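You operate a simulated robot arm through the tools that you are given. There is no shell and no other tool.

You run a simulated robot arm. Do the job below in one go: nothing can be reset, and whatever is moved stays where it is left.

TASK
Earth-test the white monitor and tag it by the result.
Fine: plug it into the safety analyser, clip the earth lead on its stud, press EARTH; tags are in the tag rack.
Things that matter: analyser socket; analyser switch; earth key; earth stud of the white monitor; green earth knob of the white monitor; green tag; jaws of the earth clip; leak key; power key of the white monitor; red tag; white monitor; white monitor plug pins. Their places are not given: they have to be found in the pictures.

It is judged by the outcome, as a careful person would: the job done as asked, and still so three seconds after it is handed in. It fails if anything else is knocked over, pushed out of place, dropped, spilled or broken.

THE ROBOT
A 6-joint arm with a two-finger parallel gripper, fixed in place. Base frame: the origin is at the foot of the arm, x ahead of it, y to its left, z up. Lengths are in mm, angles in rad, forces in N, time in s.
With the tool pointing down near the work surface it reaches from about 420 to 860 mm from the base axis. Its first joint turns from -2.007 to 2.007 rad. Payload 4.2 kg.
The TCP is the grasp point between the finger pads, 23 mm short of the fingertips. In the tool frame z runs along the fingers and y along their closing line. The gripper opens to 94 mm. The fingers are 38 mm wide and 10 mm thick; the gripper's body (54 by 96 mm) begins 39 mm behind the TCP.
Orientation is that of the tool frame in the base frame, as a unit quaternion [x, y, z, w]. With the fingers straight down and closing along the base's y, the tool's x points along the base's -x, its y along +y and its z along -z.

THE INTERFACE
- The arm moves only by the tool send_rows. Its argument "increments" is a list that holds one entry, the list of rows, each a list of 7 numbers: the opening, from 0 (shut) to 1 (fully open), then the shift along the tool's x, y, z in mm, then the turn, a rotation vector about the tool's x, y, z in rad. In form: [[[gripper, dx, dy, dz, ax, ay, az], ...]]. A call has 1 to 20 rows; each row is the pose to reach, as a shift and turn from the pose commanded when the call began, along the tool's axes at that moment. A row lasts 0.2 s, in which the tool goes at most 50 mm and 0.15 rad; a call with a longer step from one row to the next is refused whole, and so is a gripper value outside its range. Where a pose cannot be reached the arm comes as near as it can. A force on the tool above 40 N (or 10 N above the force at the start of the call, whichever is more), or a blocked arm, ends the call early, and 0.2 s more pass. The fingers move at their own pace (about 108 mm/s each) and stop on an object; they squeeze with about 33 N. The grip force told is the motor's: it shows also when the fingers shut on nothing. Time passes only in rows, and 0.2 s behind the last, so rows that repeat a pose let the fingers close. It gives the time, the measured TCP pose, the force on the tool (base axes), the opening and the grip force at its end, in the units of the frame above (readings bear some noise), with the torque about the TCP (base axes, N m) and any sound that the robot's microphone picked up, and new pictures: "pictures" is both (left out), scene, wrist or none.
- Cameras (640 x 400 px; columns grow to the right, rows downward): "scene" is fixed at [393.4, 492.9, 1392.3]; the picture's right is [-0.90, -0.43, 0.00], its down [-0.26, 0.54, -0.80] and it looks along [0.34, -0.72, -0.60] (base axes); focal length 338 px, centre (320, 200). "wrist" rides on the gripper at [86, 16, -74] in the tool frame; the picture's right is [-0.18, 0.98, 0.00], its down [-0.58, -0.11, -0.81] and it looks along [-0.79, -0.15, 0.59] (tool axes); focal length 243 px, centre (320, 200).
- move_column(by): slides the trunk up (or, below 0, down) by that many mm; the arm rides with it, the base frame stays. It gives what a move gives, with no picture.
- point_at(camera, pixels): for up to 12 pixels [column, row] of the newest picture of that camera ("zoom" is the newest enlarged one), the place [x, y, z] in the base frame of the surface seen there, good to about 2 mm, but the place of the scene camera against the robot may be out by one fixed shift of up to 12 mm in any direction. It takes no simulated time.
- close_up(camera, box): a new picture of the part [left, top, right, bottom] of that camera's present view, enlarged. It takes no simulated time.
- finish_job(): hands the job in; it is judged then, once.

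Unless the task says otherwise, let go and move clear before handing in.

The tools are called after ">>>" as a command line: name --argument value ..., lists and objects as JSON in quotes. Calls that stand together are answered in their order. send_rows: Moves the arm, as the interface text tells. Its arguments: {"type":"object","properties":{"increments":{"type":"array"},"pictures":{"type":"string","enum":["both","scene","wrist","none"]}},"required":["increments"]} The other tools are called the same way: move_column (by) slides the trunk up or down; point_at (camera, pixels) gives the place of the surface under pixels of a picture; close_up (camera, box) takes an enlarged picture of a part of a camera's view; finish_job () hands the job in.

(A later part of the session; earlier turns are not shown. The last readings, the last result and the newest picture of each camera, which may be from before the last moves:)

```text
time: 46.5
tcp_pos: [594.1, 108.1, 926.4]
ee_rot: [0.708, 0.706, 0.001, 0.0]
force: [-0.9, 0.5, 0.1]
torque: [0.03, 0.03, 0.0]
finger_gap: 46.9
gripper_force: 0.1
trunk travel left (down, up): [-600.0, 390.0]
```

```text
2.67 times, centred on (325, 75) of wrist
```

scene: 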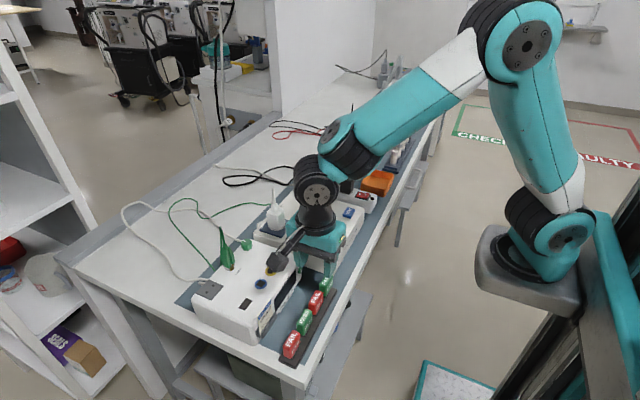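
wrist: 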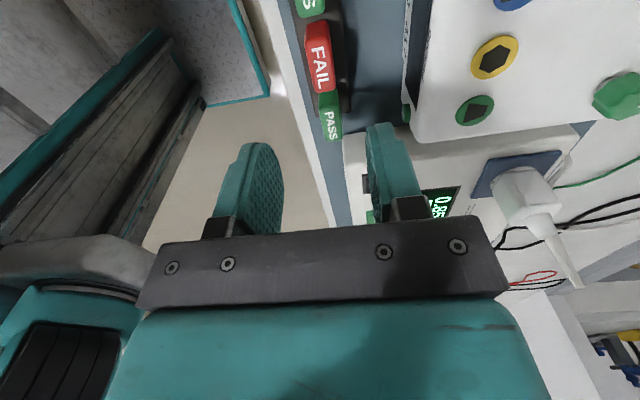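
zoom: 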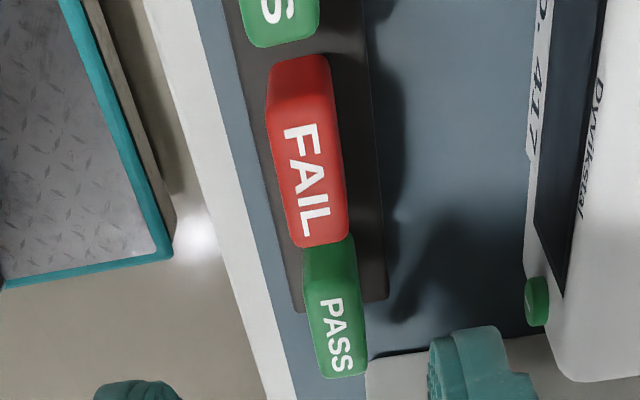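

>>> point_at --camera "zoom" --pixels '[[307, 180], [282, 180], [338, 175], [308, 110], [312, 235], [285, 130], [333, 130], [300, 80], [300, 65], [275, 180], [343, 200], [295, 230]]'

>>> point_at --camera "zoom" --pixels '[[310, 200], [280, 200], [345, 220], [308, 150], [320, 240], [275, 110], [340, 150], [310, 85], [290, 75], [360, 200], [375, 250], [250, 120]]'

```text
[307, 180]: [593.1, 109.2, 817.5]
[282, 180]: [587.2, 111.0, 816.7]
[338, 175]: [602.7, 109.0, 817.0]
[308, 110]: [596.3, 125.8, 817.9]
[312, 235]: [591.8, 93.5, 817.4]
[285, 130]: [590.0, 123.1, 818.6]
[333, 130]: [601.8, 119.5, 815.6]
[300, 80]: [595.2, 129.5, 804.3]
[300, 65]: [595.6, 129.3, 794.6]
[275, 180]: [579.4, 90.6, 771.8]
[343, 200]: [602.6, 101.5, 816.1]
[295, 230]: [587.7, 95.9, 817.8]
```

```text
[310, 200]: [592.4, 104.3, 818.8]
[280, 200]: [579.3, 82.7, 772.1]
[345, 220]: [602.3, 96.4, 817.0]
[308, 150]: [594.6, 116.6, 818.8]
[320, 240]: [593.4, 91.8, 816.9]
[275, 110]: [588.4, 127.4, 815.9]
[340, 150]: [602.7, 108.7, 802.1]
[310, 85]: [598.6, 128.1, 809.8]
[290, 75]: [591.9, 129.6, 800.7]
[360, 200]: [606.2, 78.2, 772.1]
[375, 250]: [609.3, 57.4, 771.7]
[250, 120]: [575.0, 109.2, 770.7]
```

The tag spans x 585.5–603, y 90.7–129.5, top 818, so its centre is (594.3,110). I'll descend partway with 47 mm opening and check.

>>> send_rows --increments '[[[0.5, 0.5, 0, 35, 0, 0, 0], [0.5, 0.5, 0, 65, 0, 0, 0], [0.5, 0.5, 0, 85, 0, 0, 0]]]' --pictures "both"

>>> close_up --camera "wrist" --box '[220, 60, 420, 230]'

>>> close_up --camera "scene" --box '[230, 230, 390, 350]'

```text
time: 47.4
tcp_pos: [591.9, 107.0, 842.7]
ee_rot: [0.706, 0.708, 0.0, 0.0]
force: [0.8, 0.1, 0.0]
torque: [0.01, 0.0, -0.01]
finger_gap: 47.0
gripper_force: 0.1
trunk travel left (down, up): [-600.0, 390.0]
```

scene: 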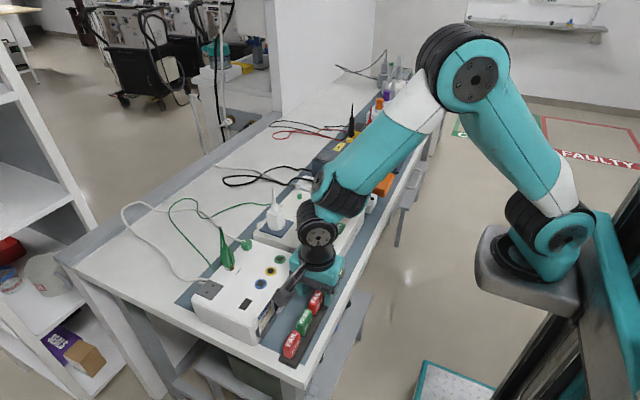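
wrist: 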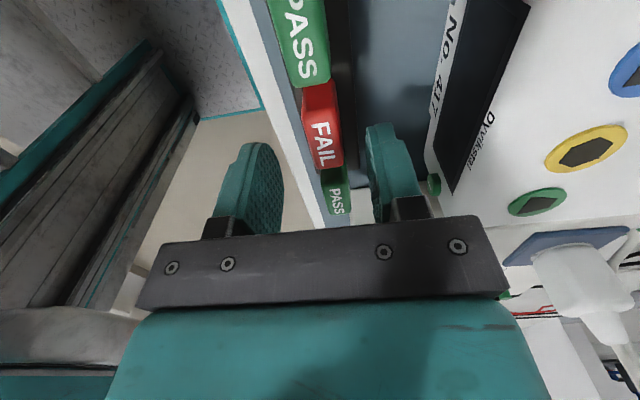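

```text
2.35 times, centred on (320, 145) of wrist
```

zoom: 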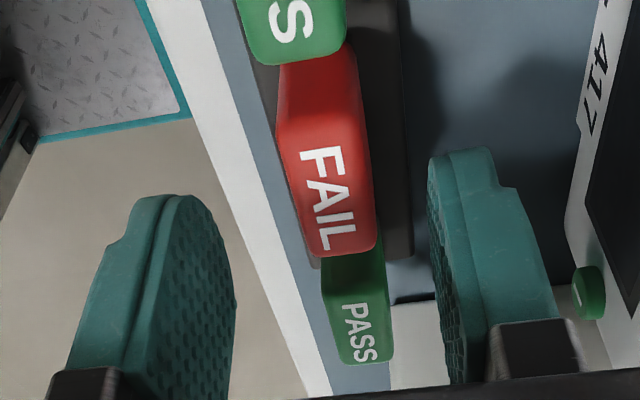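

```text
3.33 times, centred on (310, 290) of scene
```

zoom: 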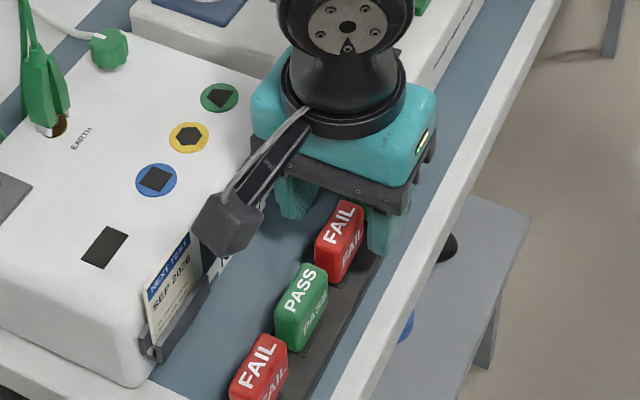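

The tag sits between the fingers; readings suggest the TCP is ~1 mm short in x and ~2 mm in y. I'll correct that and descend to the grasp height.

>>> send_rows --increments '[[[0.5, 2, 1.2, 0, 0, 0, 0], [0.5, 2, 1.2, 12, 0, 0, 0], [0.5, 2, 1.2, 24, 0, 0, 0], [0.5, 2, 1.2, 34, 0, 0, 0], [0.5, 2, 1.2, 34, 0, 0, 0]]]' --pictures "both"

>>> close_up --camera "wrist" --box '[220, 60, 420, 230]'

>>> close_up --camera "scene" --box '[230, 230, 390, 350]'

```text
time: 48.5
tcp_pos: [595.3, 108.7, 806.7]
ee_rot: [0.708, 0.707, 0.0, 0.0]
force: [-0.6, -0.3, 0.5]
torque: [-0.03, 0.01, -0.03]
finger_gap: 46.9
gripper_force: 0.1
trunk travel left (down, up): [-600.0, 390.0]
```

scene: 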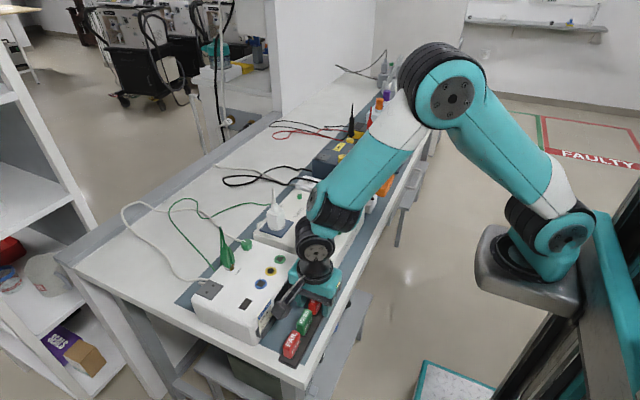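
wrist: 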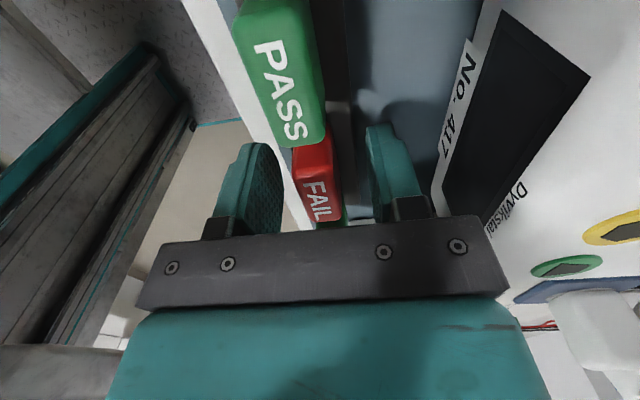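

```text
2.35 times, centred on (320, 145) of wrist
```

zoom: 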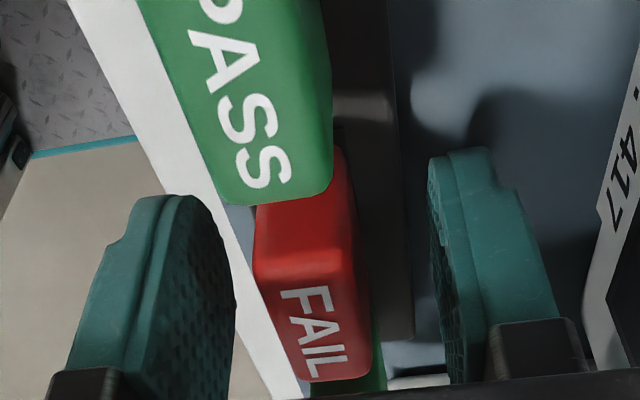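

```text
3.33 times, centred on (310, 290) of scene
```

zoom: 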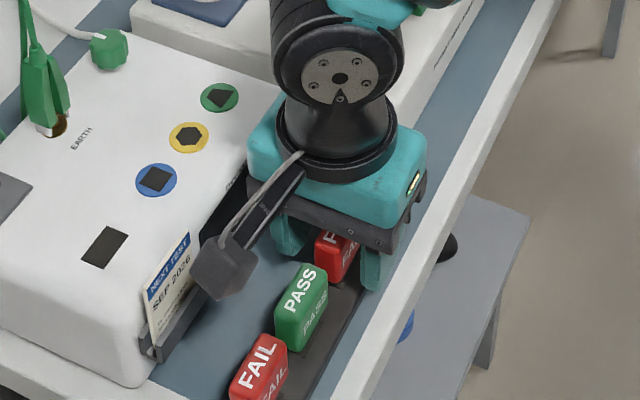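

The red tag's body is between the pads. I'll close the fingers.

>>> send_rows --increments '[[[0.3, 0, 0, 0, 0, 0, 0], [0.2, 0, 0, 0, 0, 0, 0], [0.1, 0, 0, 0, 0, 0, 0], [0, 0, 0, 0, 0, 0, 0], [0, 0, 0, 0, 0, 0, 0]]]' --pictures "wrist"

>>> close_up --camera "wrist" --box '[220, 60, 420, 230]'

```text
time: 49.8
tcp_pos: [594.0, 111.1, 808.7]
ee_rot: [0.707, 0.707, 0.0, 0.0]
force: [-4.3, 0.9, 0.3]
torque: [0.03, 0.06, -0.02]
finger_gap: 16.5
gripper_force: 32.9
trunk travel left (down, up): [-600.0, 390.0]
```

wrist: 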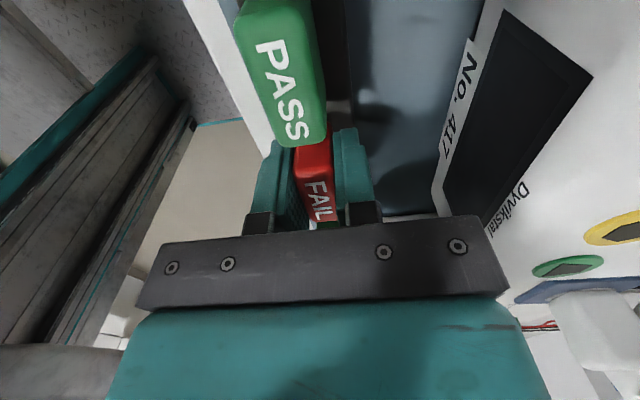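

```text
2.35 times, centred on (320, 145) of wrist
```

zoom: 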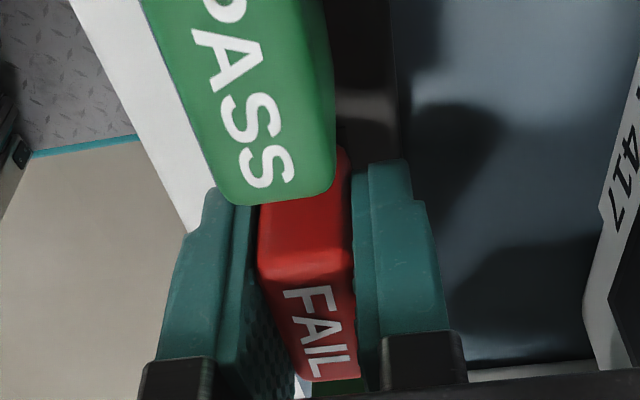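

The tag is gripped at 16.5 mm. I'll lift it straight out of its rack slot.

>>> send_rows --increments '[[[0, 0, 0, -3, 0, 0, 0], [0, 0, 0, -8, 0, 0, 0], [0, 0, 0, -15, 0, 0, 0], [0, 0, 0, -25, 0, 0, 0], [0, 0, 0, -40, 0, 0, 0], [0, 0, 0, -60, 0, 0, 0], [0, 0, 0, -85, 0, 0, 0]]]' --pictures "both"

>>> close_up --camera "wrist" --box '[220, 60, 420, 230]'

>>> close_up --camera "scene" --box '[230, 230, 390, 350]'

```text
time: 51.4
tcp_pos: [596.6, 110.6, 894.2]
ee_rot: [0.707, 0.707, -0.001, -0.001]
force: [0.2, -0.2, -0.7]
torque: [0.01, 0.02, -0.01]
finger_gap: 16.6
gripper_force: 32.7
trunk travel left (down, up): [-600.0, 390.0]
```

scene: 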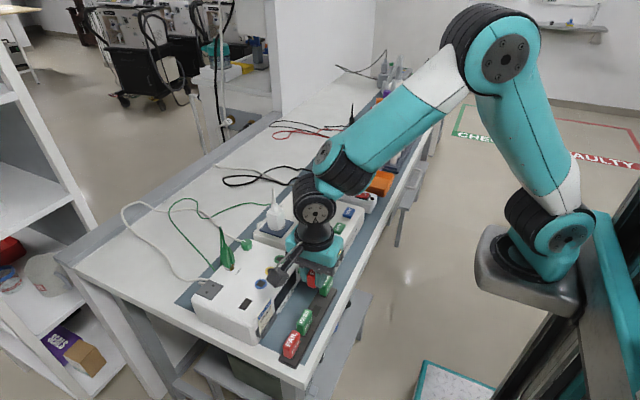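
wrist: 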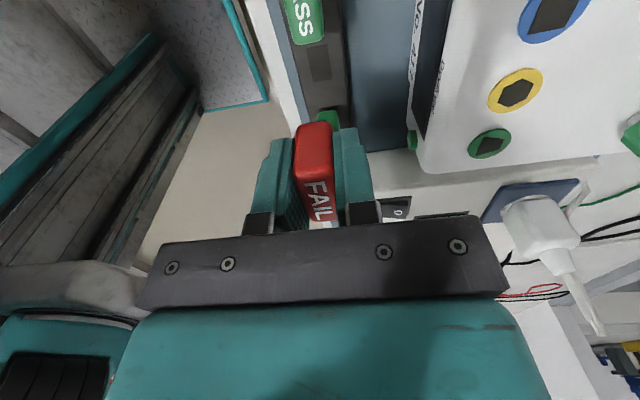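

```text
2.35 times, centred on (320, 145) of wrist
```

zoom: 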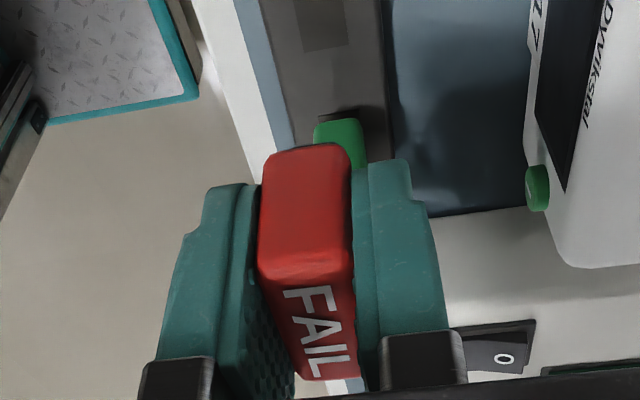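

```text
3.33 times, centred on (310, 290) of scene
```

zoom: 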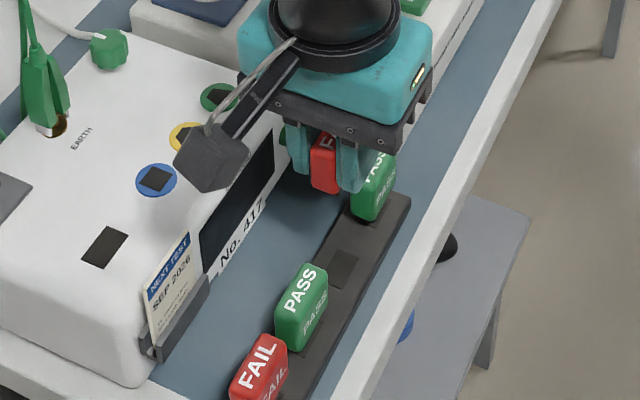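

The tag is out and the rack slot (wrist px 318,65) shows as a dark recess like the monitor's. I'll check the underside of the held tag.

>>> close_up --camera "scene" --box '[285, 245, 345, 295]'

>>> close_up --camera "wrist" --box '[270, 40, 370, 150]'

```text
8.00 times, centred on (315, 270) of scene
```

zoom: 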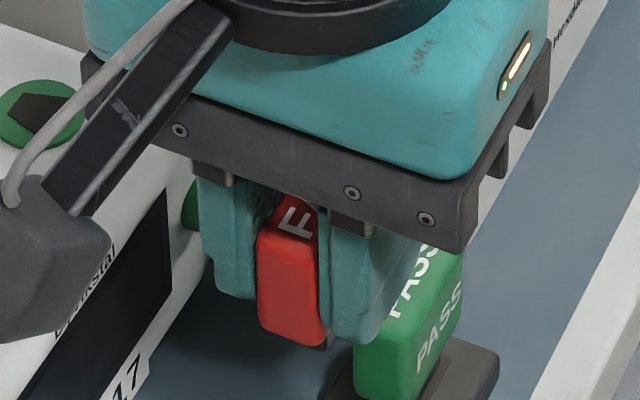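

```text
3.64 times, centred on (320, 95) of wrist
```

zoom: 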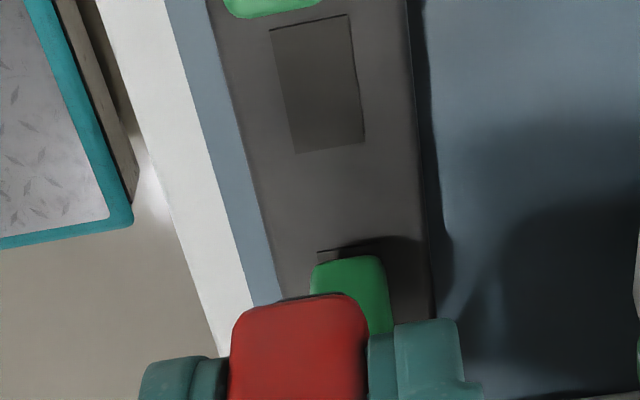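

>>> point_at --camera "zoom" --pixels '[[272, 32], [348, 18], [362, 140], [297, 150], [320, 85], [240, 100], [300, 305], [300, 320], [330, 297], [300, 360], [250, 330], [355, 310]]'

>>> close_up --camera "wrist" --box '[295, 105, 345, 140]'

```text
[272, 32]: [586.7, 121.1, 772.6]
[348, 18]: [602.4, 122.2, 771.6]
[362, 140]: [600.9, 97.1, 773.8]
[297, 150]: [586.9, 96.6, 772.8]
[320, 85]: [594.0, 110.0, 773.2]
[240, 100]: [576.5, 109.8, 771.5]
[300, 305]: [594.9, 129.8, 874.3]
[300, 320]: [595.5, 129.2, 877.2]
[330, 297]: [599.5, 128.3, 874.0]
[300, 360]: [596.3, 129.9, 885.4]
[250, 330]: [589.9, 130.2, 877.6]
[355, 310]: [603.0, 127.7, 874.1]
```

```text
11.43 times, centred on (320, 122) of wrist
```

zoom: 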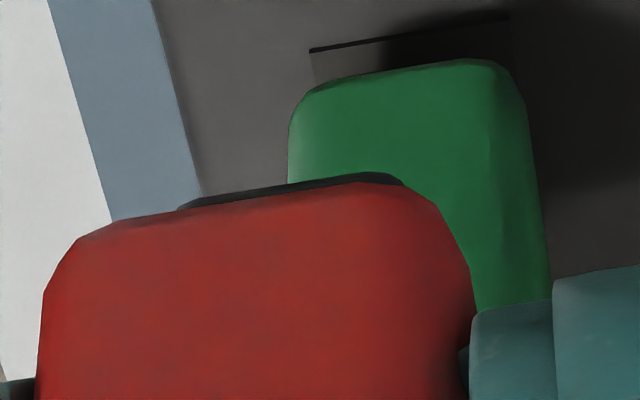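

The rack spot is a 15 × 25 mm flat pad at z≈773, the tag standing on it with its short dark stub; the monitor's dark rectangle is the matching pad. I'll raise the tag and carry it above the monitor's pad, then measure.

>>> send_rows --increments '[[[0, 0, 0, -25, 0, 0, 0], [0, 0, 0, -50, 0, 0, 0], [0, 28, 35, -50, 0, 0, 0], [0, 56, 70, -50, 0, 0, 0], [0, 84.5, 105, -50, 0, 0, 0]]]' --pictures "both"

>>> close_up --camera "wrist" --box '[260, 20, 380, 150]'

>>> close_up --camera "scene" --box '[180, 220, 340, 340]'

```text
time: 52.5
tcp_pos: [696.9, 193.1, 942.3]
ee_rot: [0.707, 0.707, 0.0, 0.0]
force: [0.3, -0.5, -0.2]
torque: [0.03, 0.0, 0.02]
finger_gap: 16.8
gripper_force: 32.8
trunk travel left (down, up): [-600.0, 390.0]
```

scene: 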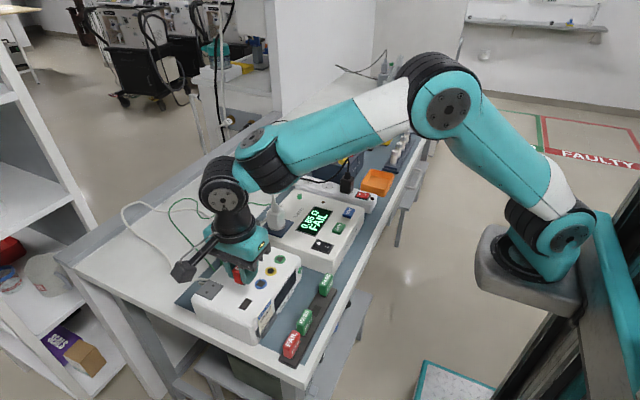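
wrist: 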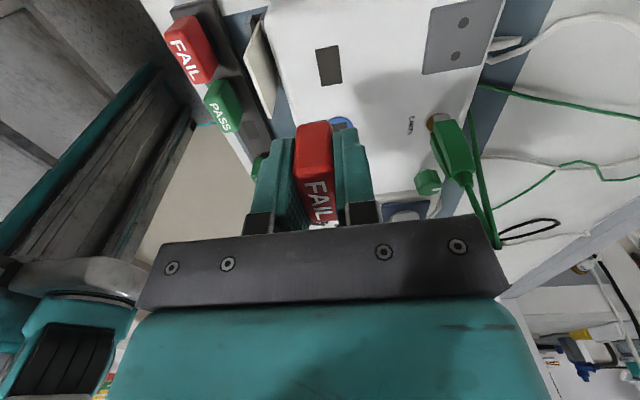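

```text
3.08 times, centred on (320, 85) of wrist
```

zoom: 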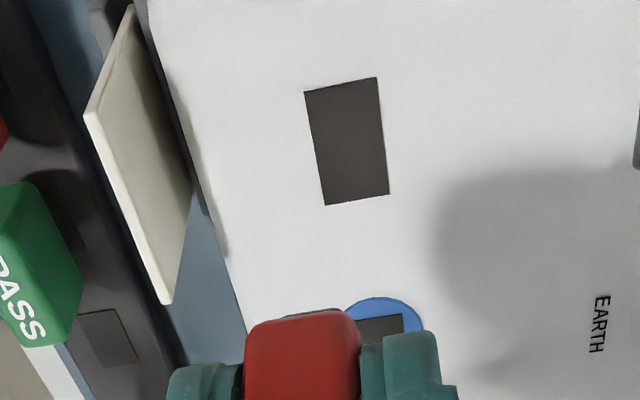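

```text
3.33 times, centred on (260, 280) of scene
```

zoom: 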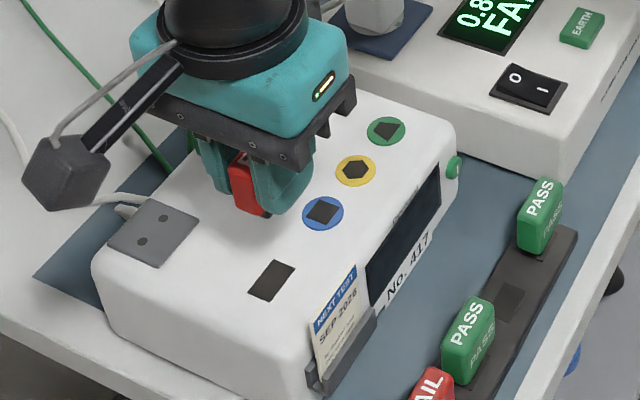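

The monitor's pad is clearly visible at wrist px (329,65). I'll measure its corners.

>>> close_up --camera "wrist" --box '[260, 20, 380, 150]'

>>> point_at --camera "wrist" --pixels '[[316, 51], [338, 46], [342, 82], [322, 86], [329, 66], [327, 55], [333, 76], [300, 70], [360, 70], [318, 60], [339, 65], [330, 84]]'

```text
3.08 times, centred on (320, 85) of wrist
```

zoom: 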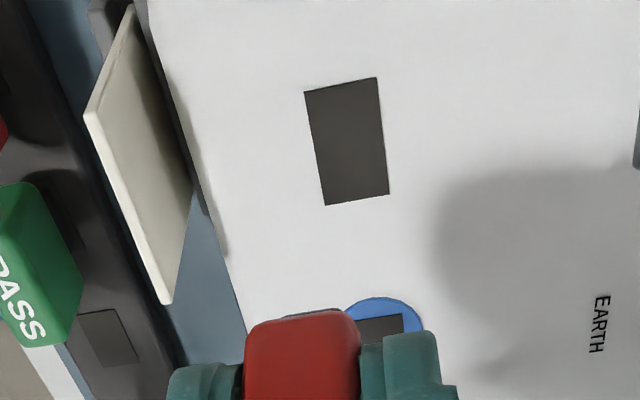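

```text
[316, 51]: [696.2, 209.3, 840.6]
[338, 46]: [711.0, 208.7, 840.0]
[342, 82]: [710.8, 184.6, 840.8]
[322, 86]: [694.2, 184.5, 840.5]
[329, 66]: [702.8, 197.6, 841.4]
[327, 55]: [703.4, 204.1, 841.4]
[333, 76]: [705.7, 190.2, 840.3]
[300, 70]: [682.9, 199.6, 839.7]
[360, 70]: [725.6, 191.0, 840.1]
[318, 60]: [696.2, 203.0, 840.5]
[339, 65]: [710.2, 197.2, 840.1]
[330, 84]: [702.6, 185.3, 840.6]
```

The pad's centre is (703.1,196.8), z 840.6. I'll measure the held tag's +y face in the same view to get the offset to move.

>>> point_at --camera "wrist" --pixels '[[314, 130], [314, 140], [314, 150], [314, 160], [298, 140], [331, 138], [300, 155], [332, 155], [315, 124], [318, 185], [305, 185], [332, 182]]'

>>> point_at --camera "zoom" --pixels '[[250, 345], [355, 340], [300, 325], [300, 335], [300, 350], [300, 370], [300, 390], [248, 370], [357, 360], [330, 330], [270, 335], [315, 312]]'

```text
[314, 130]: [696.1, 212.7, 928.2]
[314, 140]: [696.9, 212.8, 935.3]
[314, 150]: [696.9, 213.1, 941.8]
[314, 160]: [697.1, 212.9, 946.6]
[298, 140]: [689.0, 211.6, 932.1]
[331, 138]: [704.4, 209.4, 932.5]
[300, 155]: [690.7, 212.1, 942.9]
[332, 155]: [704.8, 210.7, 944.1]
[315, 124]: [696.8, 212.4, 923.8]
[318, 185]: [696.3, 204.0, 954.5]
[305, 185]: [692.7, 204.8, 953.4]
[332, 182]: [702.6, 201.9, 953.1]
```

```text
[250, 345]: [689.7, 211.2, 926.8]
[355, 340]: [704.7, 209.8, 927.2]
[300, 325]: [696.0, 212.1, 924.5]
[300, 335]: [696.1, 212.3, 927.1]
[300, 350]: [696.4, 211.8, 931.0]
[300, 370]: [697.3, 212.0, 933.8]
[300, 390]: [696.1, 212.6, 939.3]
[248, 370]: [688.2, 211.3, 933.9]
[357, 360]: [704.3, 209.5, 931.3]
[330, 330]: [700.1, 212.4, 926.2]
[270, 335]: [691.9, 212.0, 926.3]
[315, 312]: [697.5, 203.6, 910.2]
```

The tag is now at (696.7,193.1) while the pad is at (703.1,196.8). I'll idle briefly to see if the arm was still settling.

>>> send_rows --increments '[[[0, 0, 0, 0, 0, 0, 0], [0, 0, 0, 0, 0, 0, 0]]]' --pictures "wrist"

>>> point_at --camera "wrist" --pixels '[[316, 51], [338, 46], [342, 82], [322, 86], [314, 130], [314, 140], [314, 150], [298, 140], [331, 138], [300, 155], [332, 155], [315, 125]]'

```text
time: 53.1
tcp_pos: [697.0, 193.8, 941.8]
ee_rot: [0.707, 0.707, 0.0, 0.0]
force: [0.0, -0.7, -0.4]
torque: [0.01, 0.04, 0.0]
finger_gap: 16.7
gripper_force: 33.1
trunk travel left (down, up): [-600.0, 390.0]
```

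wrist: 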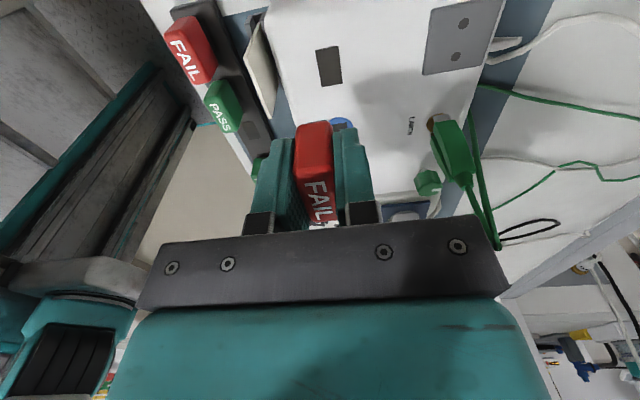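

```text
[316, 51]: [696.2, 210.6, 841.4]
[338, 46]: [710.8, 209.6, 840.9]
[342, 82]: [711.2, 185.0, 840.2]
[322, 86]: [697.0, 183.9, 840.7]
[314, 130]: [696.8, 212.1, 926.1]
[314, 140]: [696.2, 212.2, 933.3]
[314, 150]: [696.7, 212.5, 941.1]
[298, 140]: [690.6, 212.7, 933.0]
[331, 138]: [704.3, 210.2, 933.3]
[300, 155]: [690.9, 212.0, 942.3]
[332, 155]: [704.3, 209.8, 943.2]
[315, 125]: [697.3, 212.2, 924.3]
```

Settled at (697,193.5,942). I'll shift +6.5 mm in x and +3.7 mm in y and lower 52 mm, then check again.

>>> send_rows --increments '[[[0, 3.7, 6.5, 0, 0, 0, 0], [0, 3.7, 6.5, 20, 0, 0, 0], [0, 3.7, 6.5, 40, 0, 0, 0], [0, 3.7, 6.5, 52, 0, 0, 0], [0, 3.7, 6.5, 52, 0, 0, 0]]]' --pictures "both"

>>> close_up --camera "wrist" --box '[270, 60, 370, 150]'

>>> close_up --camera "scene" --box '[180, 220, 340, 340]'

```text
time: 54.4
tcp_pos: [706.4, 199.2, 888.8]
ee_rot: [0.707, 0.707, 0.0, 0.0]
force: [-0.5, -0.5, -0.6]
torque: [-0.01, -0.01, 0.02]
finger_gap: 16.8
gripper_force: 32.8
trunk travel left (down, up): [-600.0, 390.0]
```

scene: 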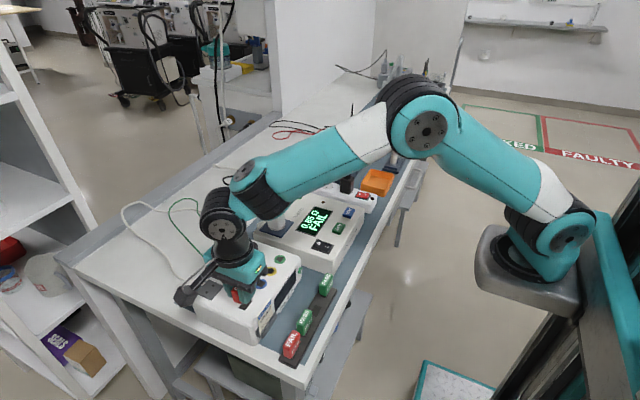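
wrist: 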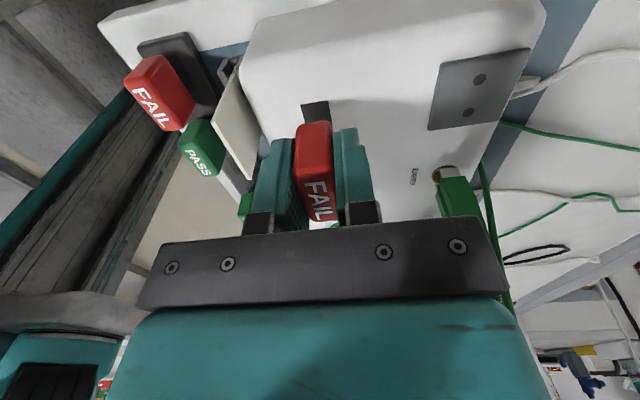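

```text
4.44 times, centred on (320, 105) of wrist
```

zoom: 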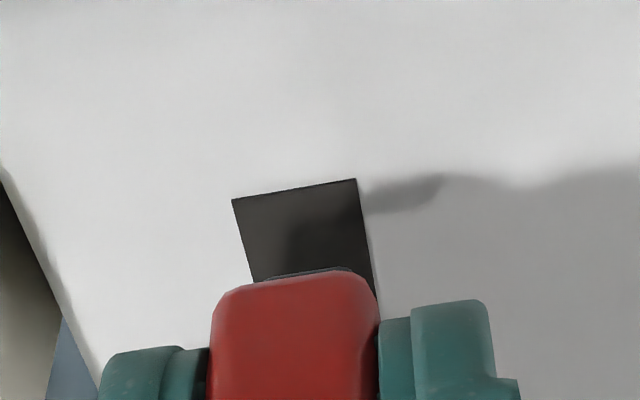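

```text
3.33 times, centred on (260, 280) of scene
```

zoom: 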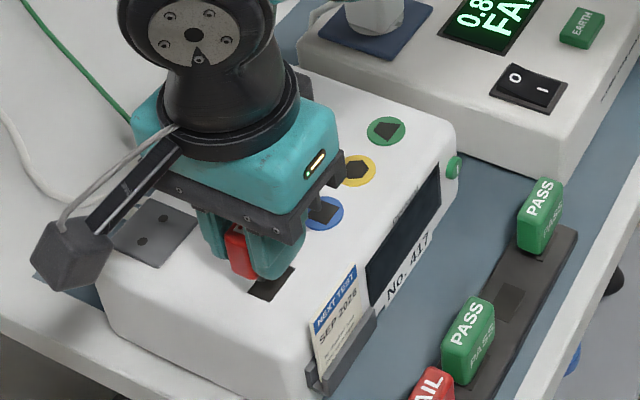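

The tag is above the pad; I'll measure the tag face and the visible pad edge again.

>>> point_at --camera "zoom" --pixels '[[234, 202], [355, 182], [371, 280], [252, 278], [295, 190], [295, 240], [295, 310], [295, 330], [295, 360], [216, 340], [373, 330], [310, 274]]'

>>> point_at --camera "zoom" --pixels '[[236, 205], [353, 185], [368, 262], [247, 258], [300, 195], [300, 250], [295, 300], [295, 345], [295, 385], [216, 360], [375, 350], [335, 272]]'

```text
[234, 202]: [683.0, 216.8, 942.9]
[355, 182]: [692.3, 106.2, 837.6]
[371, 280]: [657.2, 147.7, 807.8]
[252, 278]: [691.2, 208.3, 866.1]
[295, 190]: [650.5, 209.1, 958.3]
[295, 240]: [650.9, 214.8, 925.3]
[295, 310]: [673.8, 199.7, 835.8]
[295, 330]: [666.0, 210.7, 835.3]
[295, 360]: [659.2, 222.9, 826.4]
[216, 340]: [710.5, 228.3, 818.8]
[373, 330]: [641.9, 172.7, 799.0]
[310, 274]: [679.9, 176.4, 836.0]
```

```text
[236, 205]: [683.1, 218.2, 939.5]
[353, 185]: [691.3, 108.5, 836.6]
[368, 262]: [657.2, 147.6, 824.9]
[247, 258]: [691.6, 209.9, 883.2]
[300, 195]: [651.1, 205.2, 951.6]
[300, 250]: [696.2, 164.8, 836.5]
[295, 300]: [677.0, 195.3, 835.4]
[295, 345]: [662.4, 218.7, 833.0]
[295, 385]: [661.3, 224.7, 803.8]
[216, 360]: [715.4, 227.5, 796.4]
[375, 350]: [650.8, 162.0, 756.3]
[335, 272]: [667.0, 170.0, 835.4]
```

Those pixels fell on the scene zoom; I'll repeat on the wrist picture itself.

>>> point_at --camera "wrist" --pixels '[[301, 106.5], [327.5, 102], [304, 118], [330, 117], [314.4, 108], [314.4, 115], [314.4, 131], [314.4, 138], [314.4, 146], [298, 138], [331, 135], [317.7, 121.3]]'

>>> point_at --camera "wrist" --pixels '[[302, 106], [326, 102], [303.5, 116], [329.5, 115], [320, 110], [310, 110], [314.4, 128], [314.4, 134], [314.4, 142], [298.5, 145], [331.5, 142], [316, 121.6]]'

```text
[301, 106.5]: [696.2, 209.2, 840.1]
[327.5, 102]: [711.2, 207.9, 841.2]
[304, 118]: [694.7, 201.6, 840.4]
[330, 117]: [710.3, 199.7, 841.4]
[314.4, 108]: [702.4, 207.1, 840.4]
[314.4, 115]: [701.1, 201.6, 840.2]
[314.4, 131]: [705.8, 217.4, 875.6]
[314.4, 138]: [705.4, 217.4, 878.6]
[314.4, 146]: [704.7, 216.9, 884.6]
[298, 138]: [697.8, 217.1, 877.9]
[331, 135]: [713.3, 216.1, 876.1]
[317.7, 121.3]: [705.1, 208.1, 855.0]
```

```text
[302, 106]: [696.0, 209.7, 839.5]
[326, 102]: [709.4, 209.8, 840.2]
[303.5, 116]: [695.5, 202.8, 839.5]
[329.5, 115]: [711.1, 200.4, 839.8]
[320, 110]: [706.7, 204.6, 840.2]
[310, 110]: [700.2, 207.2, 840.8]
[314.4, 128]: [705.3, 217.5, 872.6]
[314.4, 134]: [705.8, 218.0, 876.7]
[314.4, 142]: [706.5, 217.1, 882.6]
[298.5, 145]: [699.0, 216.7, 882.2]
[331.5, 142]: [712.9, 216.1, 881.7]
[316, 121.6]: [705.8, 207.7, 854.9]
```

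The tag centre is (705.6,198.0) against the pad centre (703.3,197.1), so I'll move −2.3 mm in x, −0.9 mm in y and lower 8 mm.

>>> send_rows --increments '[[[0, -0.9, -2.3, 0, 0, 0, 0], [0, -0.9, -2.3, 4, 0, 0, 0], [0, -0.9, -2.3, 8, 0, 0, 0], [0, -0.9, -2.3, 8, 0, 0, 0]]]' --pictures "wrist"

>>> close_up --camera "wrist" --box '[270, 60, 370, 150]'

```text
time: 55.4
tcp_pos: [704.7, 197.6, 881.9]
ee_rot: [0.707, 0.708, 0.001, -0.001]
force: [0.8, -0.1, -0.4]
torque: [-0.01, 0.05, -0.04]
finger_gap: 16.6
gripper_force: 33.0
trunk travel left (down, up): [-600.0, 390.0]
```

wrist: 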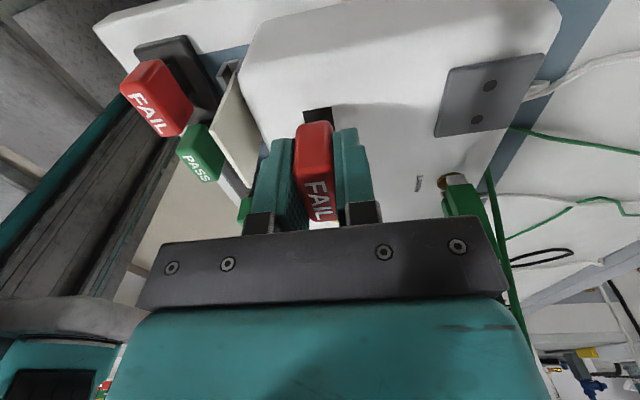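

```text
4.44 times, centred on (320, 105) of wrist
```

zoom: 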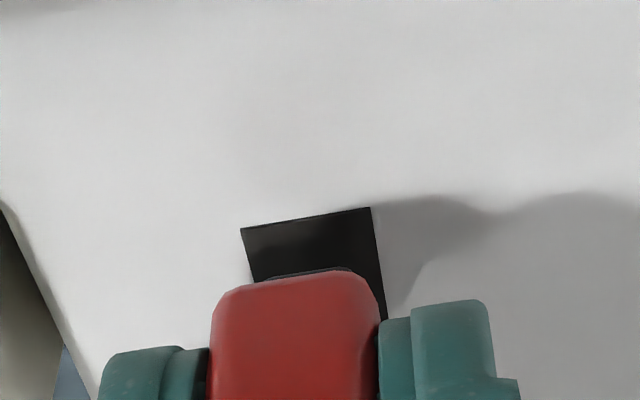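

>>> point_at --camera "zoom" --pixels '[[243, 231], [368, 211], [250, 255], [378, 255], [310, 225], [310, 250], [295, 310], [295, 335], [295, 365], [218, 345], [373, 335], [310, 274]]'

>>> point_at --camera "zoom" --pixels '[[246, 233], [366, 214], [252, 260], [380, 265], [300, 222], [330, 240], [295, 305], [295, 325], [295, 350], [220, 365], [374, 355], [325, 272]]'

```text
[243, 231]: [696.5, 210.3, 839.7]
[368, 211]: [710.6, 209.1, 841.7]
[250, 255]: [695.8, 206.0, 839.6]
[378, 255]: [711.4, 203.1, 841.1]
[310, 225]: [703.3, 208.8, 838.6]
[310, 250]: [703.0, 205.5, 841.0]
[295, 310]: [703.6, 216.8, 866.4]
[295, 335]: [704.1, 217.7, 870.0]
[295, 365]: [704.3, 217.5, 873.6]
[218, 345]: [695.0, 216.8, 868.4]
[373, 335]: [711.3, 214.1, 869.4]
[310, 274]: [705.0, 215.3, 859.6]
```

```text
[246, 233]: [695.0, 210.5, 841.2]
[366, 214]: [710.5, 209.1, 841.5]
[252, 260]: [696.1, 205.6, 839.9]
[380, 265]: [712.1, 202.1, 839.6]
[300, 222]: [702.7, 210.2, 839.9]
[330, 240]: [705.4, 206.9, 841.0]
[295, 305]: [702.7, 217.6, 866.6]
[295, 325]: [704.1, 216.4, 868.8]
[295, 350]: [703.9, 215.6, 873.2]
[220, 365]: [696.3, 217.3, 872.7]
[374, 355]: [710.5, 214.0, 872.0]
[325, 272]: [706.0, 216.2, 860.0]
```

The tag is now centred on the pad (703.5,197.5 vs 703.4,197.2). I'll lower the last few millimetres gently until contact.

>>> send_rows --increments '[[[0, 0, 0, 2, 0, 0, 0], [0, 0, 0, 4, 0, 0, 0], [0, 0, 0, 5, 0, 0, 0]]]' --pictures "wrist"

>>> close_up --camera "wrist" --box '[270, 60, 370, 150]'

```text
time: 56.1
tcp_pos: [704.5, 197.1, 877.1]
ee_rot: [0.707, 0.707, 0.001, -0.001]
force: [-0.4, -0.4, 0.7]
torque: [-0.01, 0.0, -0.01]
finger_gap: 16.7
gripper_force: 33.2
trunk travel left (down, up): [-600.0, 390.0]
```

wrist: 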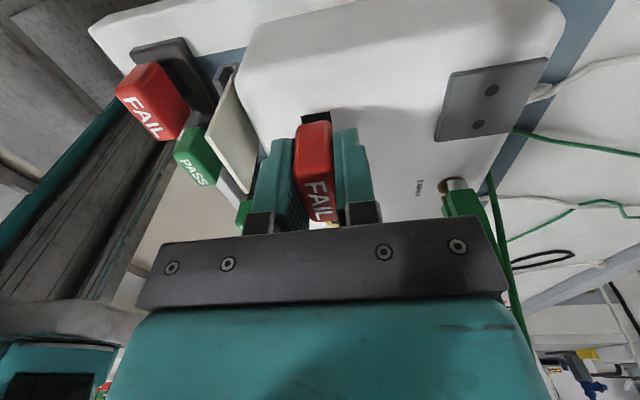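

```text
4.44 times, centred on (320, 105) of wrist
```

zoom: 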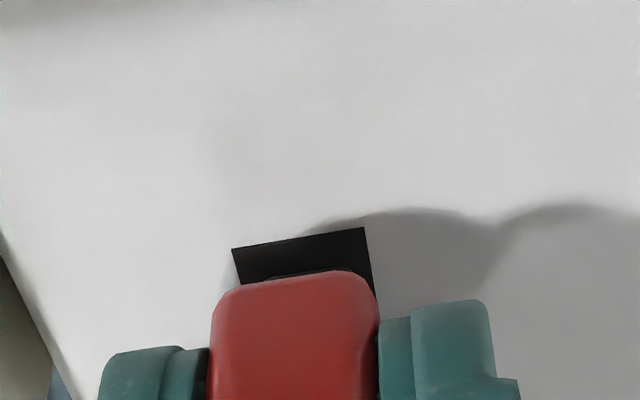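

No contact yet. The pad shows the tag ~1 mm too far in x, so I'll trim −0.8 mm and lower in 1 mm steps.

>>> send_rows --increments '[[[0, 0, -0.8, 0, 0, 0, 0], [0, 0, -0.8, 1, 0, 0, 0], [0, 0, -0.8, 2, 0, 0, 0]]]' --pictures "none"

```text
time: 57.0
tcp_pos: [702.2, 197.0, 874.9]
ee_rot: [0.708, 0.707, 0.0, -0.001]
force: [-0.5, 1.2, 2.1]
torque: [0.04, 0.0, 0.02]
finger_gap: 17.1
gripper_force: 33.0
trunk travel left (down, up): [-600.0, 390.0]
```

Force is just beginning to rise (2 N) at z≈875, the expected height. One more millimetre.

>>> send_rows --increments '[[[0, 0, 0, 0.5, 0, 0, 0], [0, 0, 0, 1, 0, 0, 0]]]' --pictures "both"

>>> close_up --camera "wrist" --box '[270, 60, 370, 150]'

>>> close_up --camera "scene" --box '[180, 230, 300, 330]'

```text
time: 57.5
tcp_pos: [703.6, 198.2, 875.3]
ee_rot: [0.707, 0.707, 0.001, 0.001]
force: [3.2, 3.7, 8.2]
torque: [0.03, -0.02, 0.0]
finger_gap: 17.1
gripper_force: 33.1
trunk travel left (down, up): [-600.0, 390.0]
```

scene: 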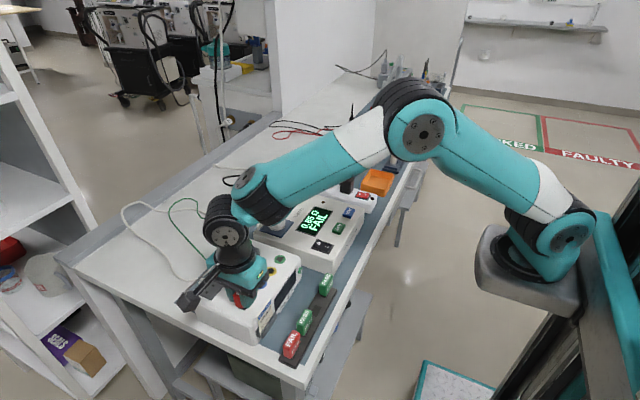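
wrist: 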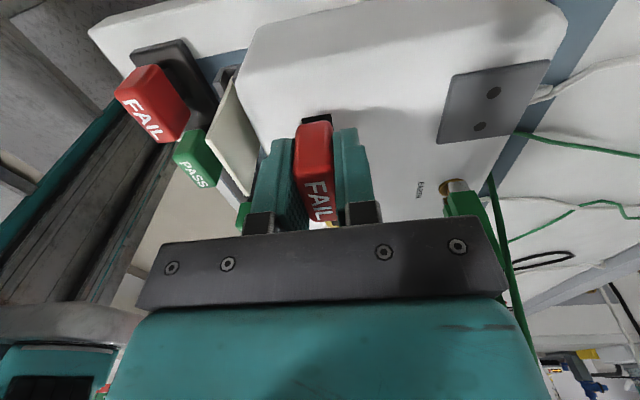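

```text
4.44 times, centred on (320, 105) of wrist
```

zoom: 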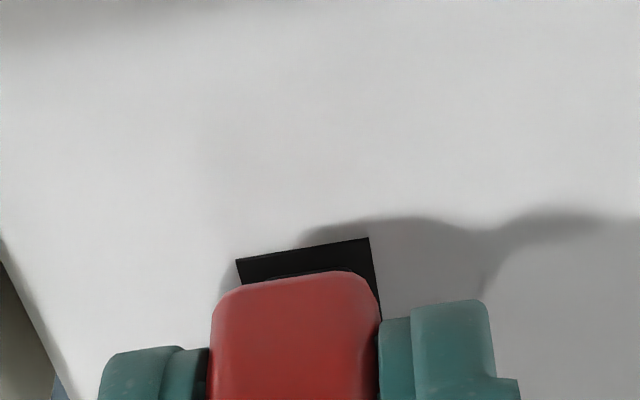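

```text
4.00 times, centred on (240, 280) of scene
```

zoom: 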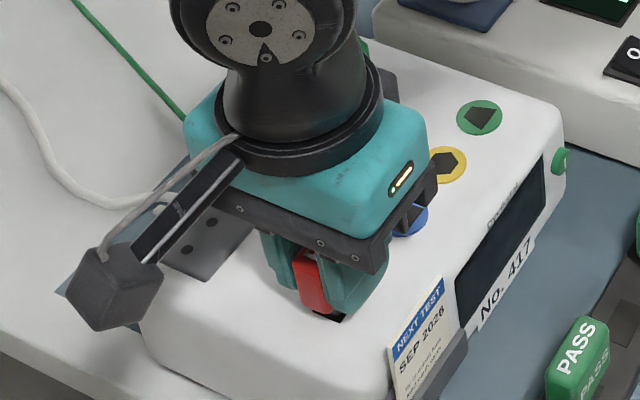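

The tag stands on the pad with ~8 N reaction. I'll open the fingers gently.

>>> send_rows --increments '[[[0.2, 0, 0, 0, 0, 0, 0], [0.24, 0, 0, 0, 0, 0, 0], [0.3, 0, 0, 0, 0, 0, 0], [0.36, 0, 0, 0, 0, 0, 0], [0.36, 0, 0, 0, 0, 0, 0]]]' --pictures "both"

>>> close_up --camera "wrist" --box '[250, 60, 390, 230]'

```text
time: 58.8
tcp_pos: [703.0, 196.0, 874.9]
ee_rot: [0.707, 0.708, 0.0, 0.0]
force: [-0.2, -2.2, -0.4]
torque: [0.01, -0.04, 0.0]
finger_gap: 33.7
gripper_force: 0.0
trunk travel left (down, up): [-600.0, 390.0]
```

scene: 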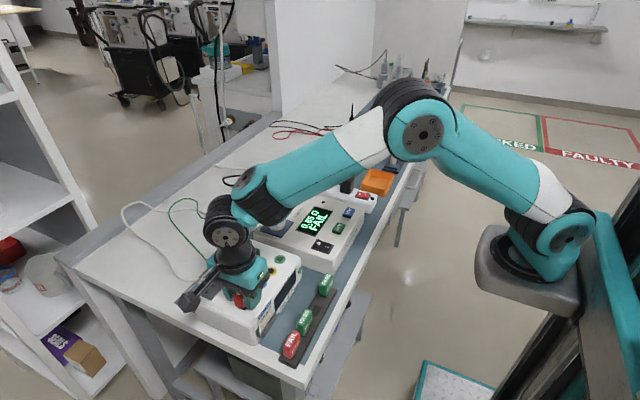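
wrist: 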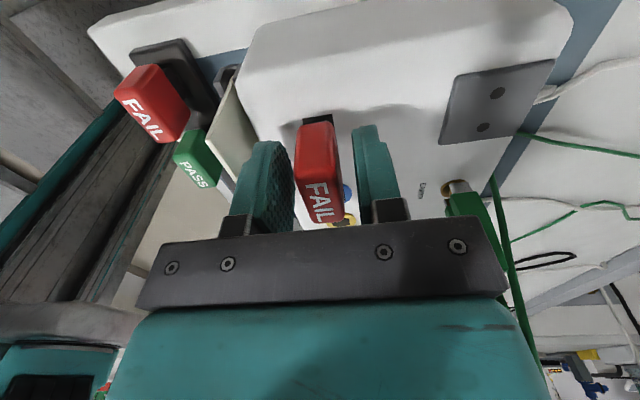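

```text
2.35 times, centred on (320, 145) of wrist
```

zoom: 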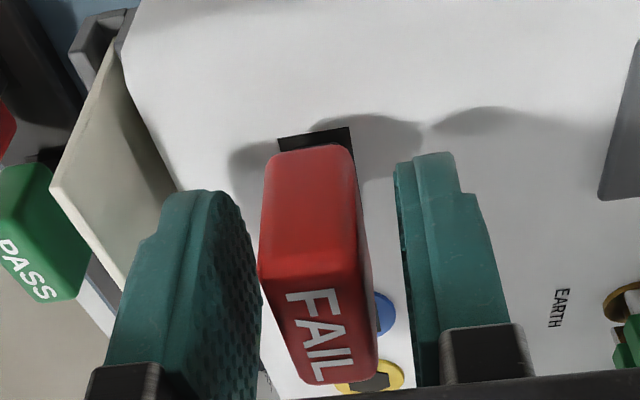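

The tag stands upright by itself on the pad. I'll open a bit more and raise the gripper straight up.

>>> send_rows --increments '[[[0.5, 0, 0, 0, 0, 0, 0], [0.5, 0, 0, 0, 0, 0, 0], [0.5, 0, 0, -15, 0, 0, 0], [0.5, 0, 0, -40, 0, 0, 0], [0.5, 0, 0, -80, 0, 0, 0], [0.5, 0, 0, -120, 0, 0, 0]]]' --pictures "both"

>>> close_up --camera "wrist" --box '[240, 0, 400, 150]'

>>> close_up --camera "scene" --box '[180, 230, 300, 330]'

```text
time: 60.1
tcp_pos: [702.1, 200.4, 995.1]
ee_rot: [0.707, 0.707, -0.001, 0.0]
force: [-0.3, 1.0, -0.2]
torque: [0.02, 0.0, -0.01]
finger_gap: 46.8
gripper_force: 0.0
trunk travel left (down, up): [-600.0, 390.0]
```

scene: 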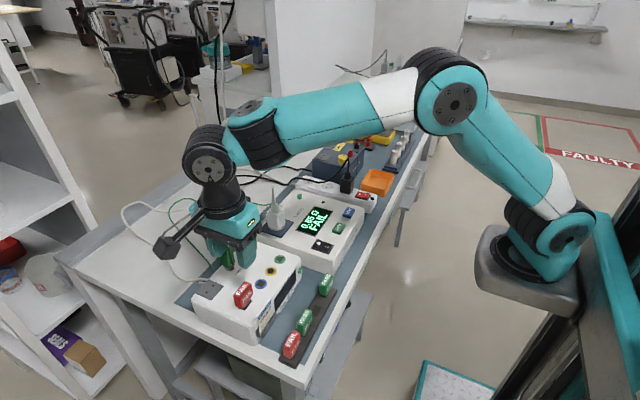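
wrist: 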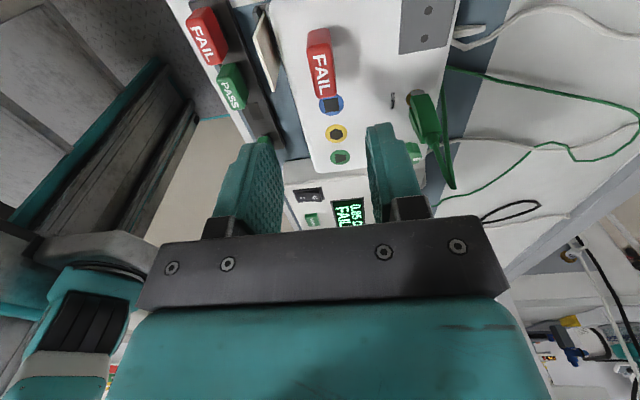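

```text
2.67 times, centred on (320, 75) of wrist
```

zoom: 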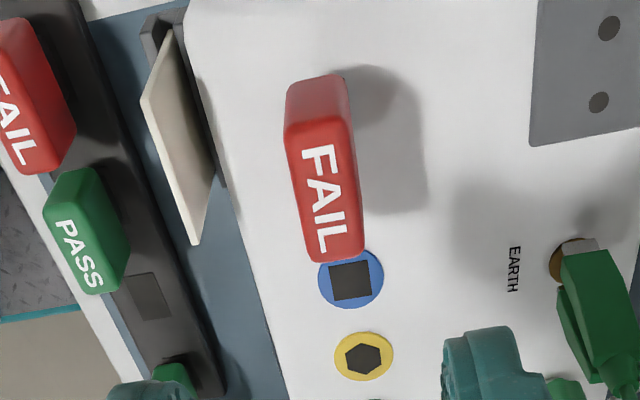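

```text
4.00 times, centred on (240, 280) of scene
```

zoom: 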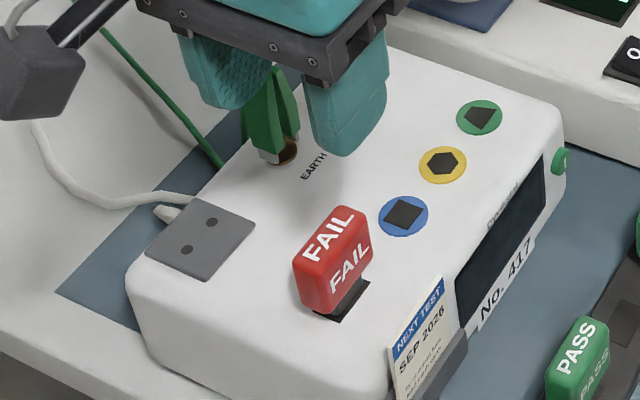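

The red FAIL tag stands on the monitor's pad (scene zoom 335,260), and the display still shows 0.85 Ω FAIL. I'll move the arm clear and make a final check of everything.

>>> send_rows --increments '[[[0.5, 0, 0, -30, 0, 0, 0], [0.5, -15, -35, -50, 0, 0, 0], [0.5, -30, -75, -60, 0, 0, 0], [0.5, -50, -115, -60, 0, 0, 0], [0.5, -70, -155, -60, 0, 0, 0], [0.5, -90, -190, -60, 0, 0, 0]]]' --pictures "both"

>>> close_up --camera "scene" --box '[180, 180, 380, 305]'

>>> close_up --camera "scene" --box '[190, 215, 290, 290]'

>>> close_up --camera "scene" --box '[180, 260, 360, 375]'

```text
time: 61.5
tcp_pos: [513.0, 108.6, 1054.6]
ee_rot: [0.707, 0.707, 0.0, 0.0]
force: [0.9, 0.2, -0.2]
torque: [-0.04, 0.0, 0.03]
finger_gap: 47.0
gripper_force: 0.2
trunk travel left (down, up): [-600.0, 390.0]
```

scene: 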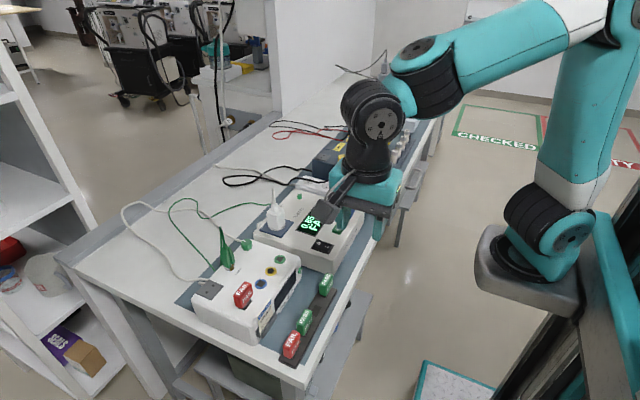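
wrist: 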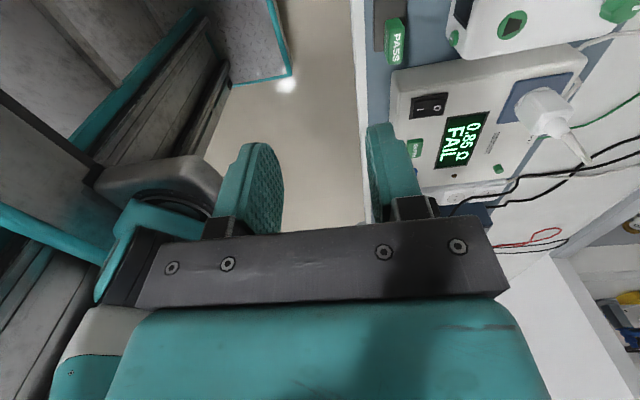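

```text
3.20 times, centred on (280, 242) of scene
```

zoom: 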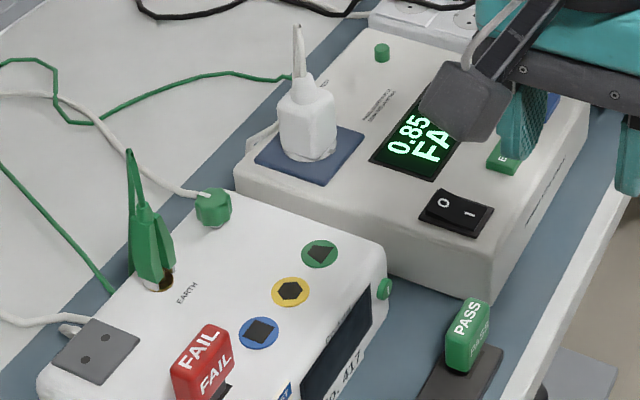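

```text
5.33 times, centred on (240, 252) of scene
```

zoom: 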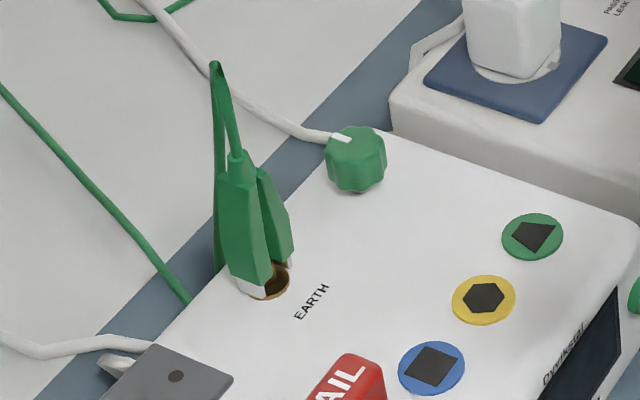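

```text
3.48 times, centred on (270, 318) of scene
```

zoom: 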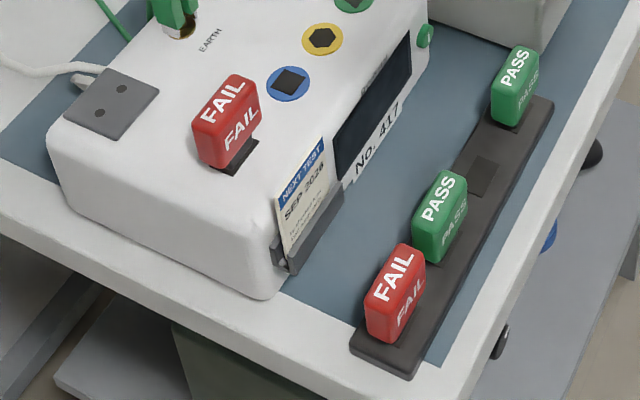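

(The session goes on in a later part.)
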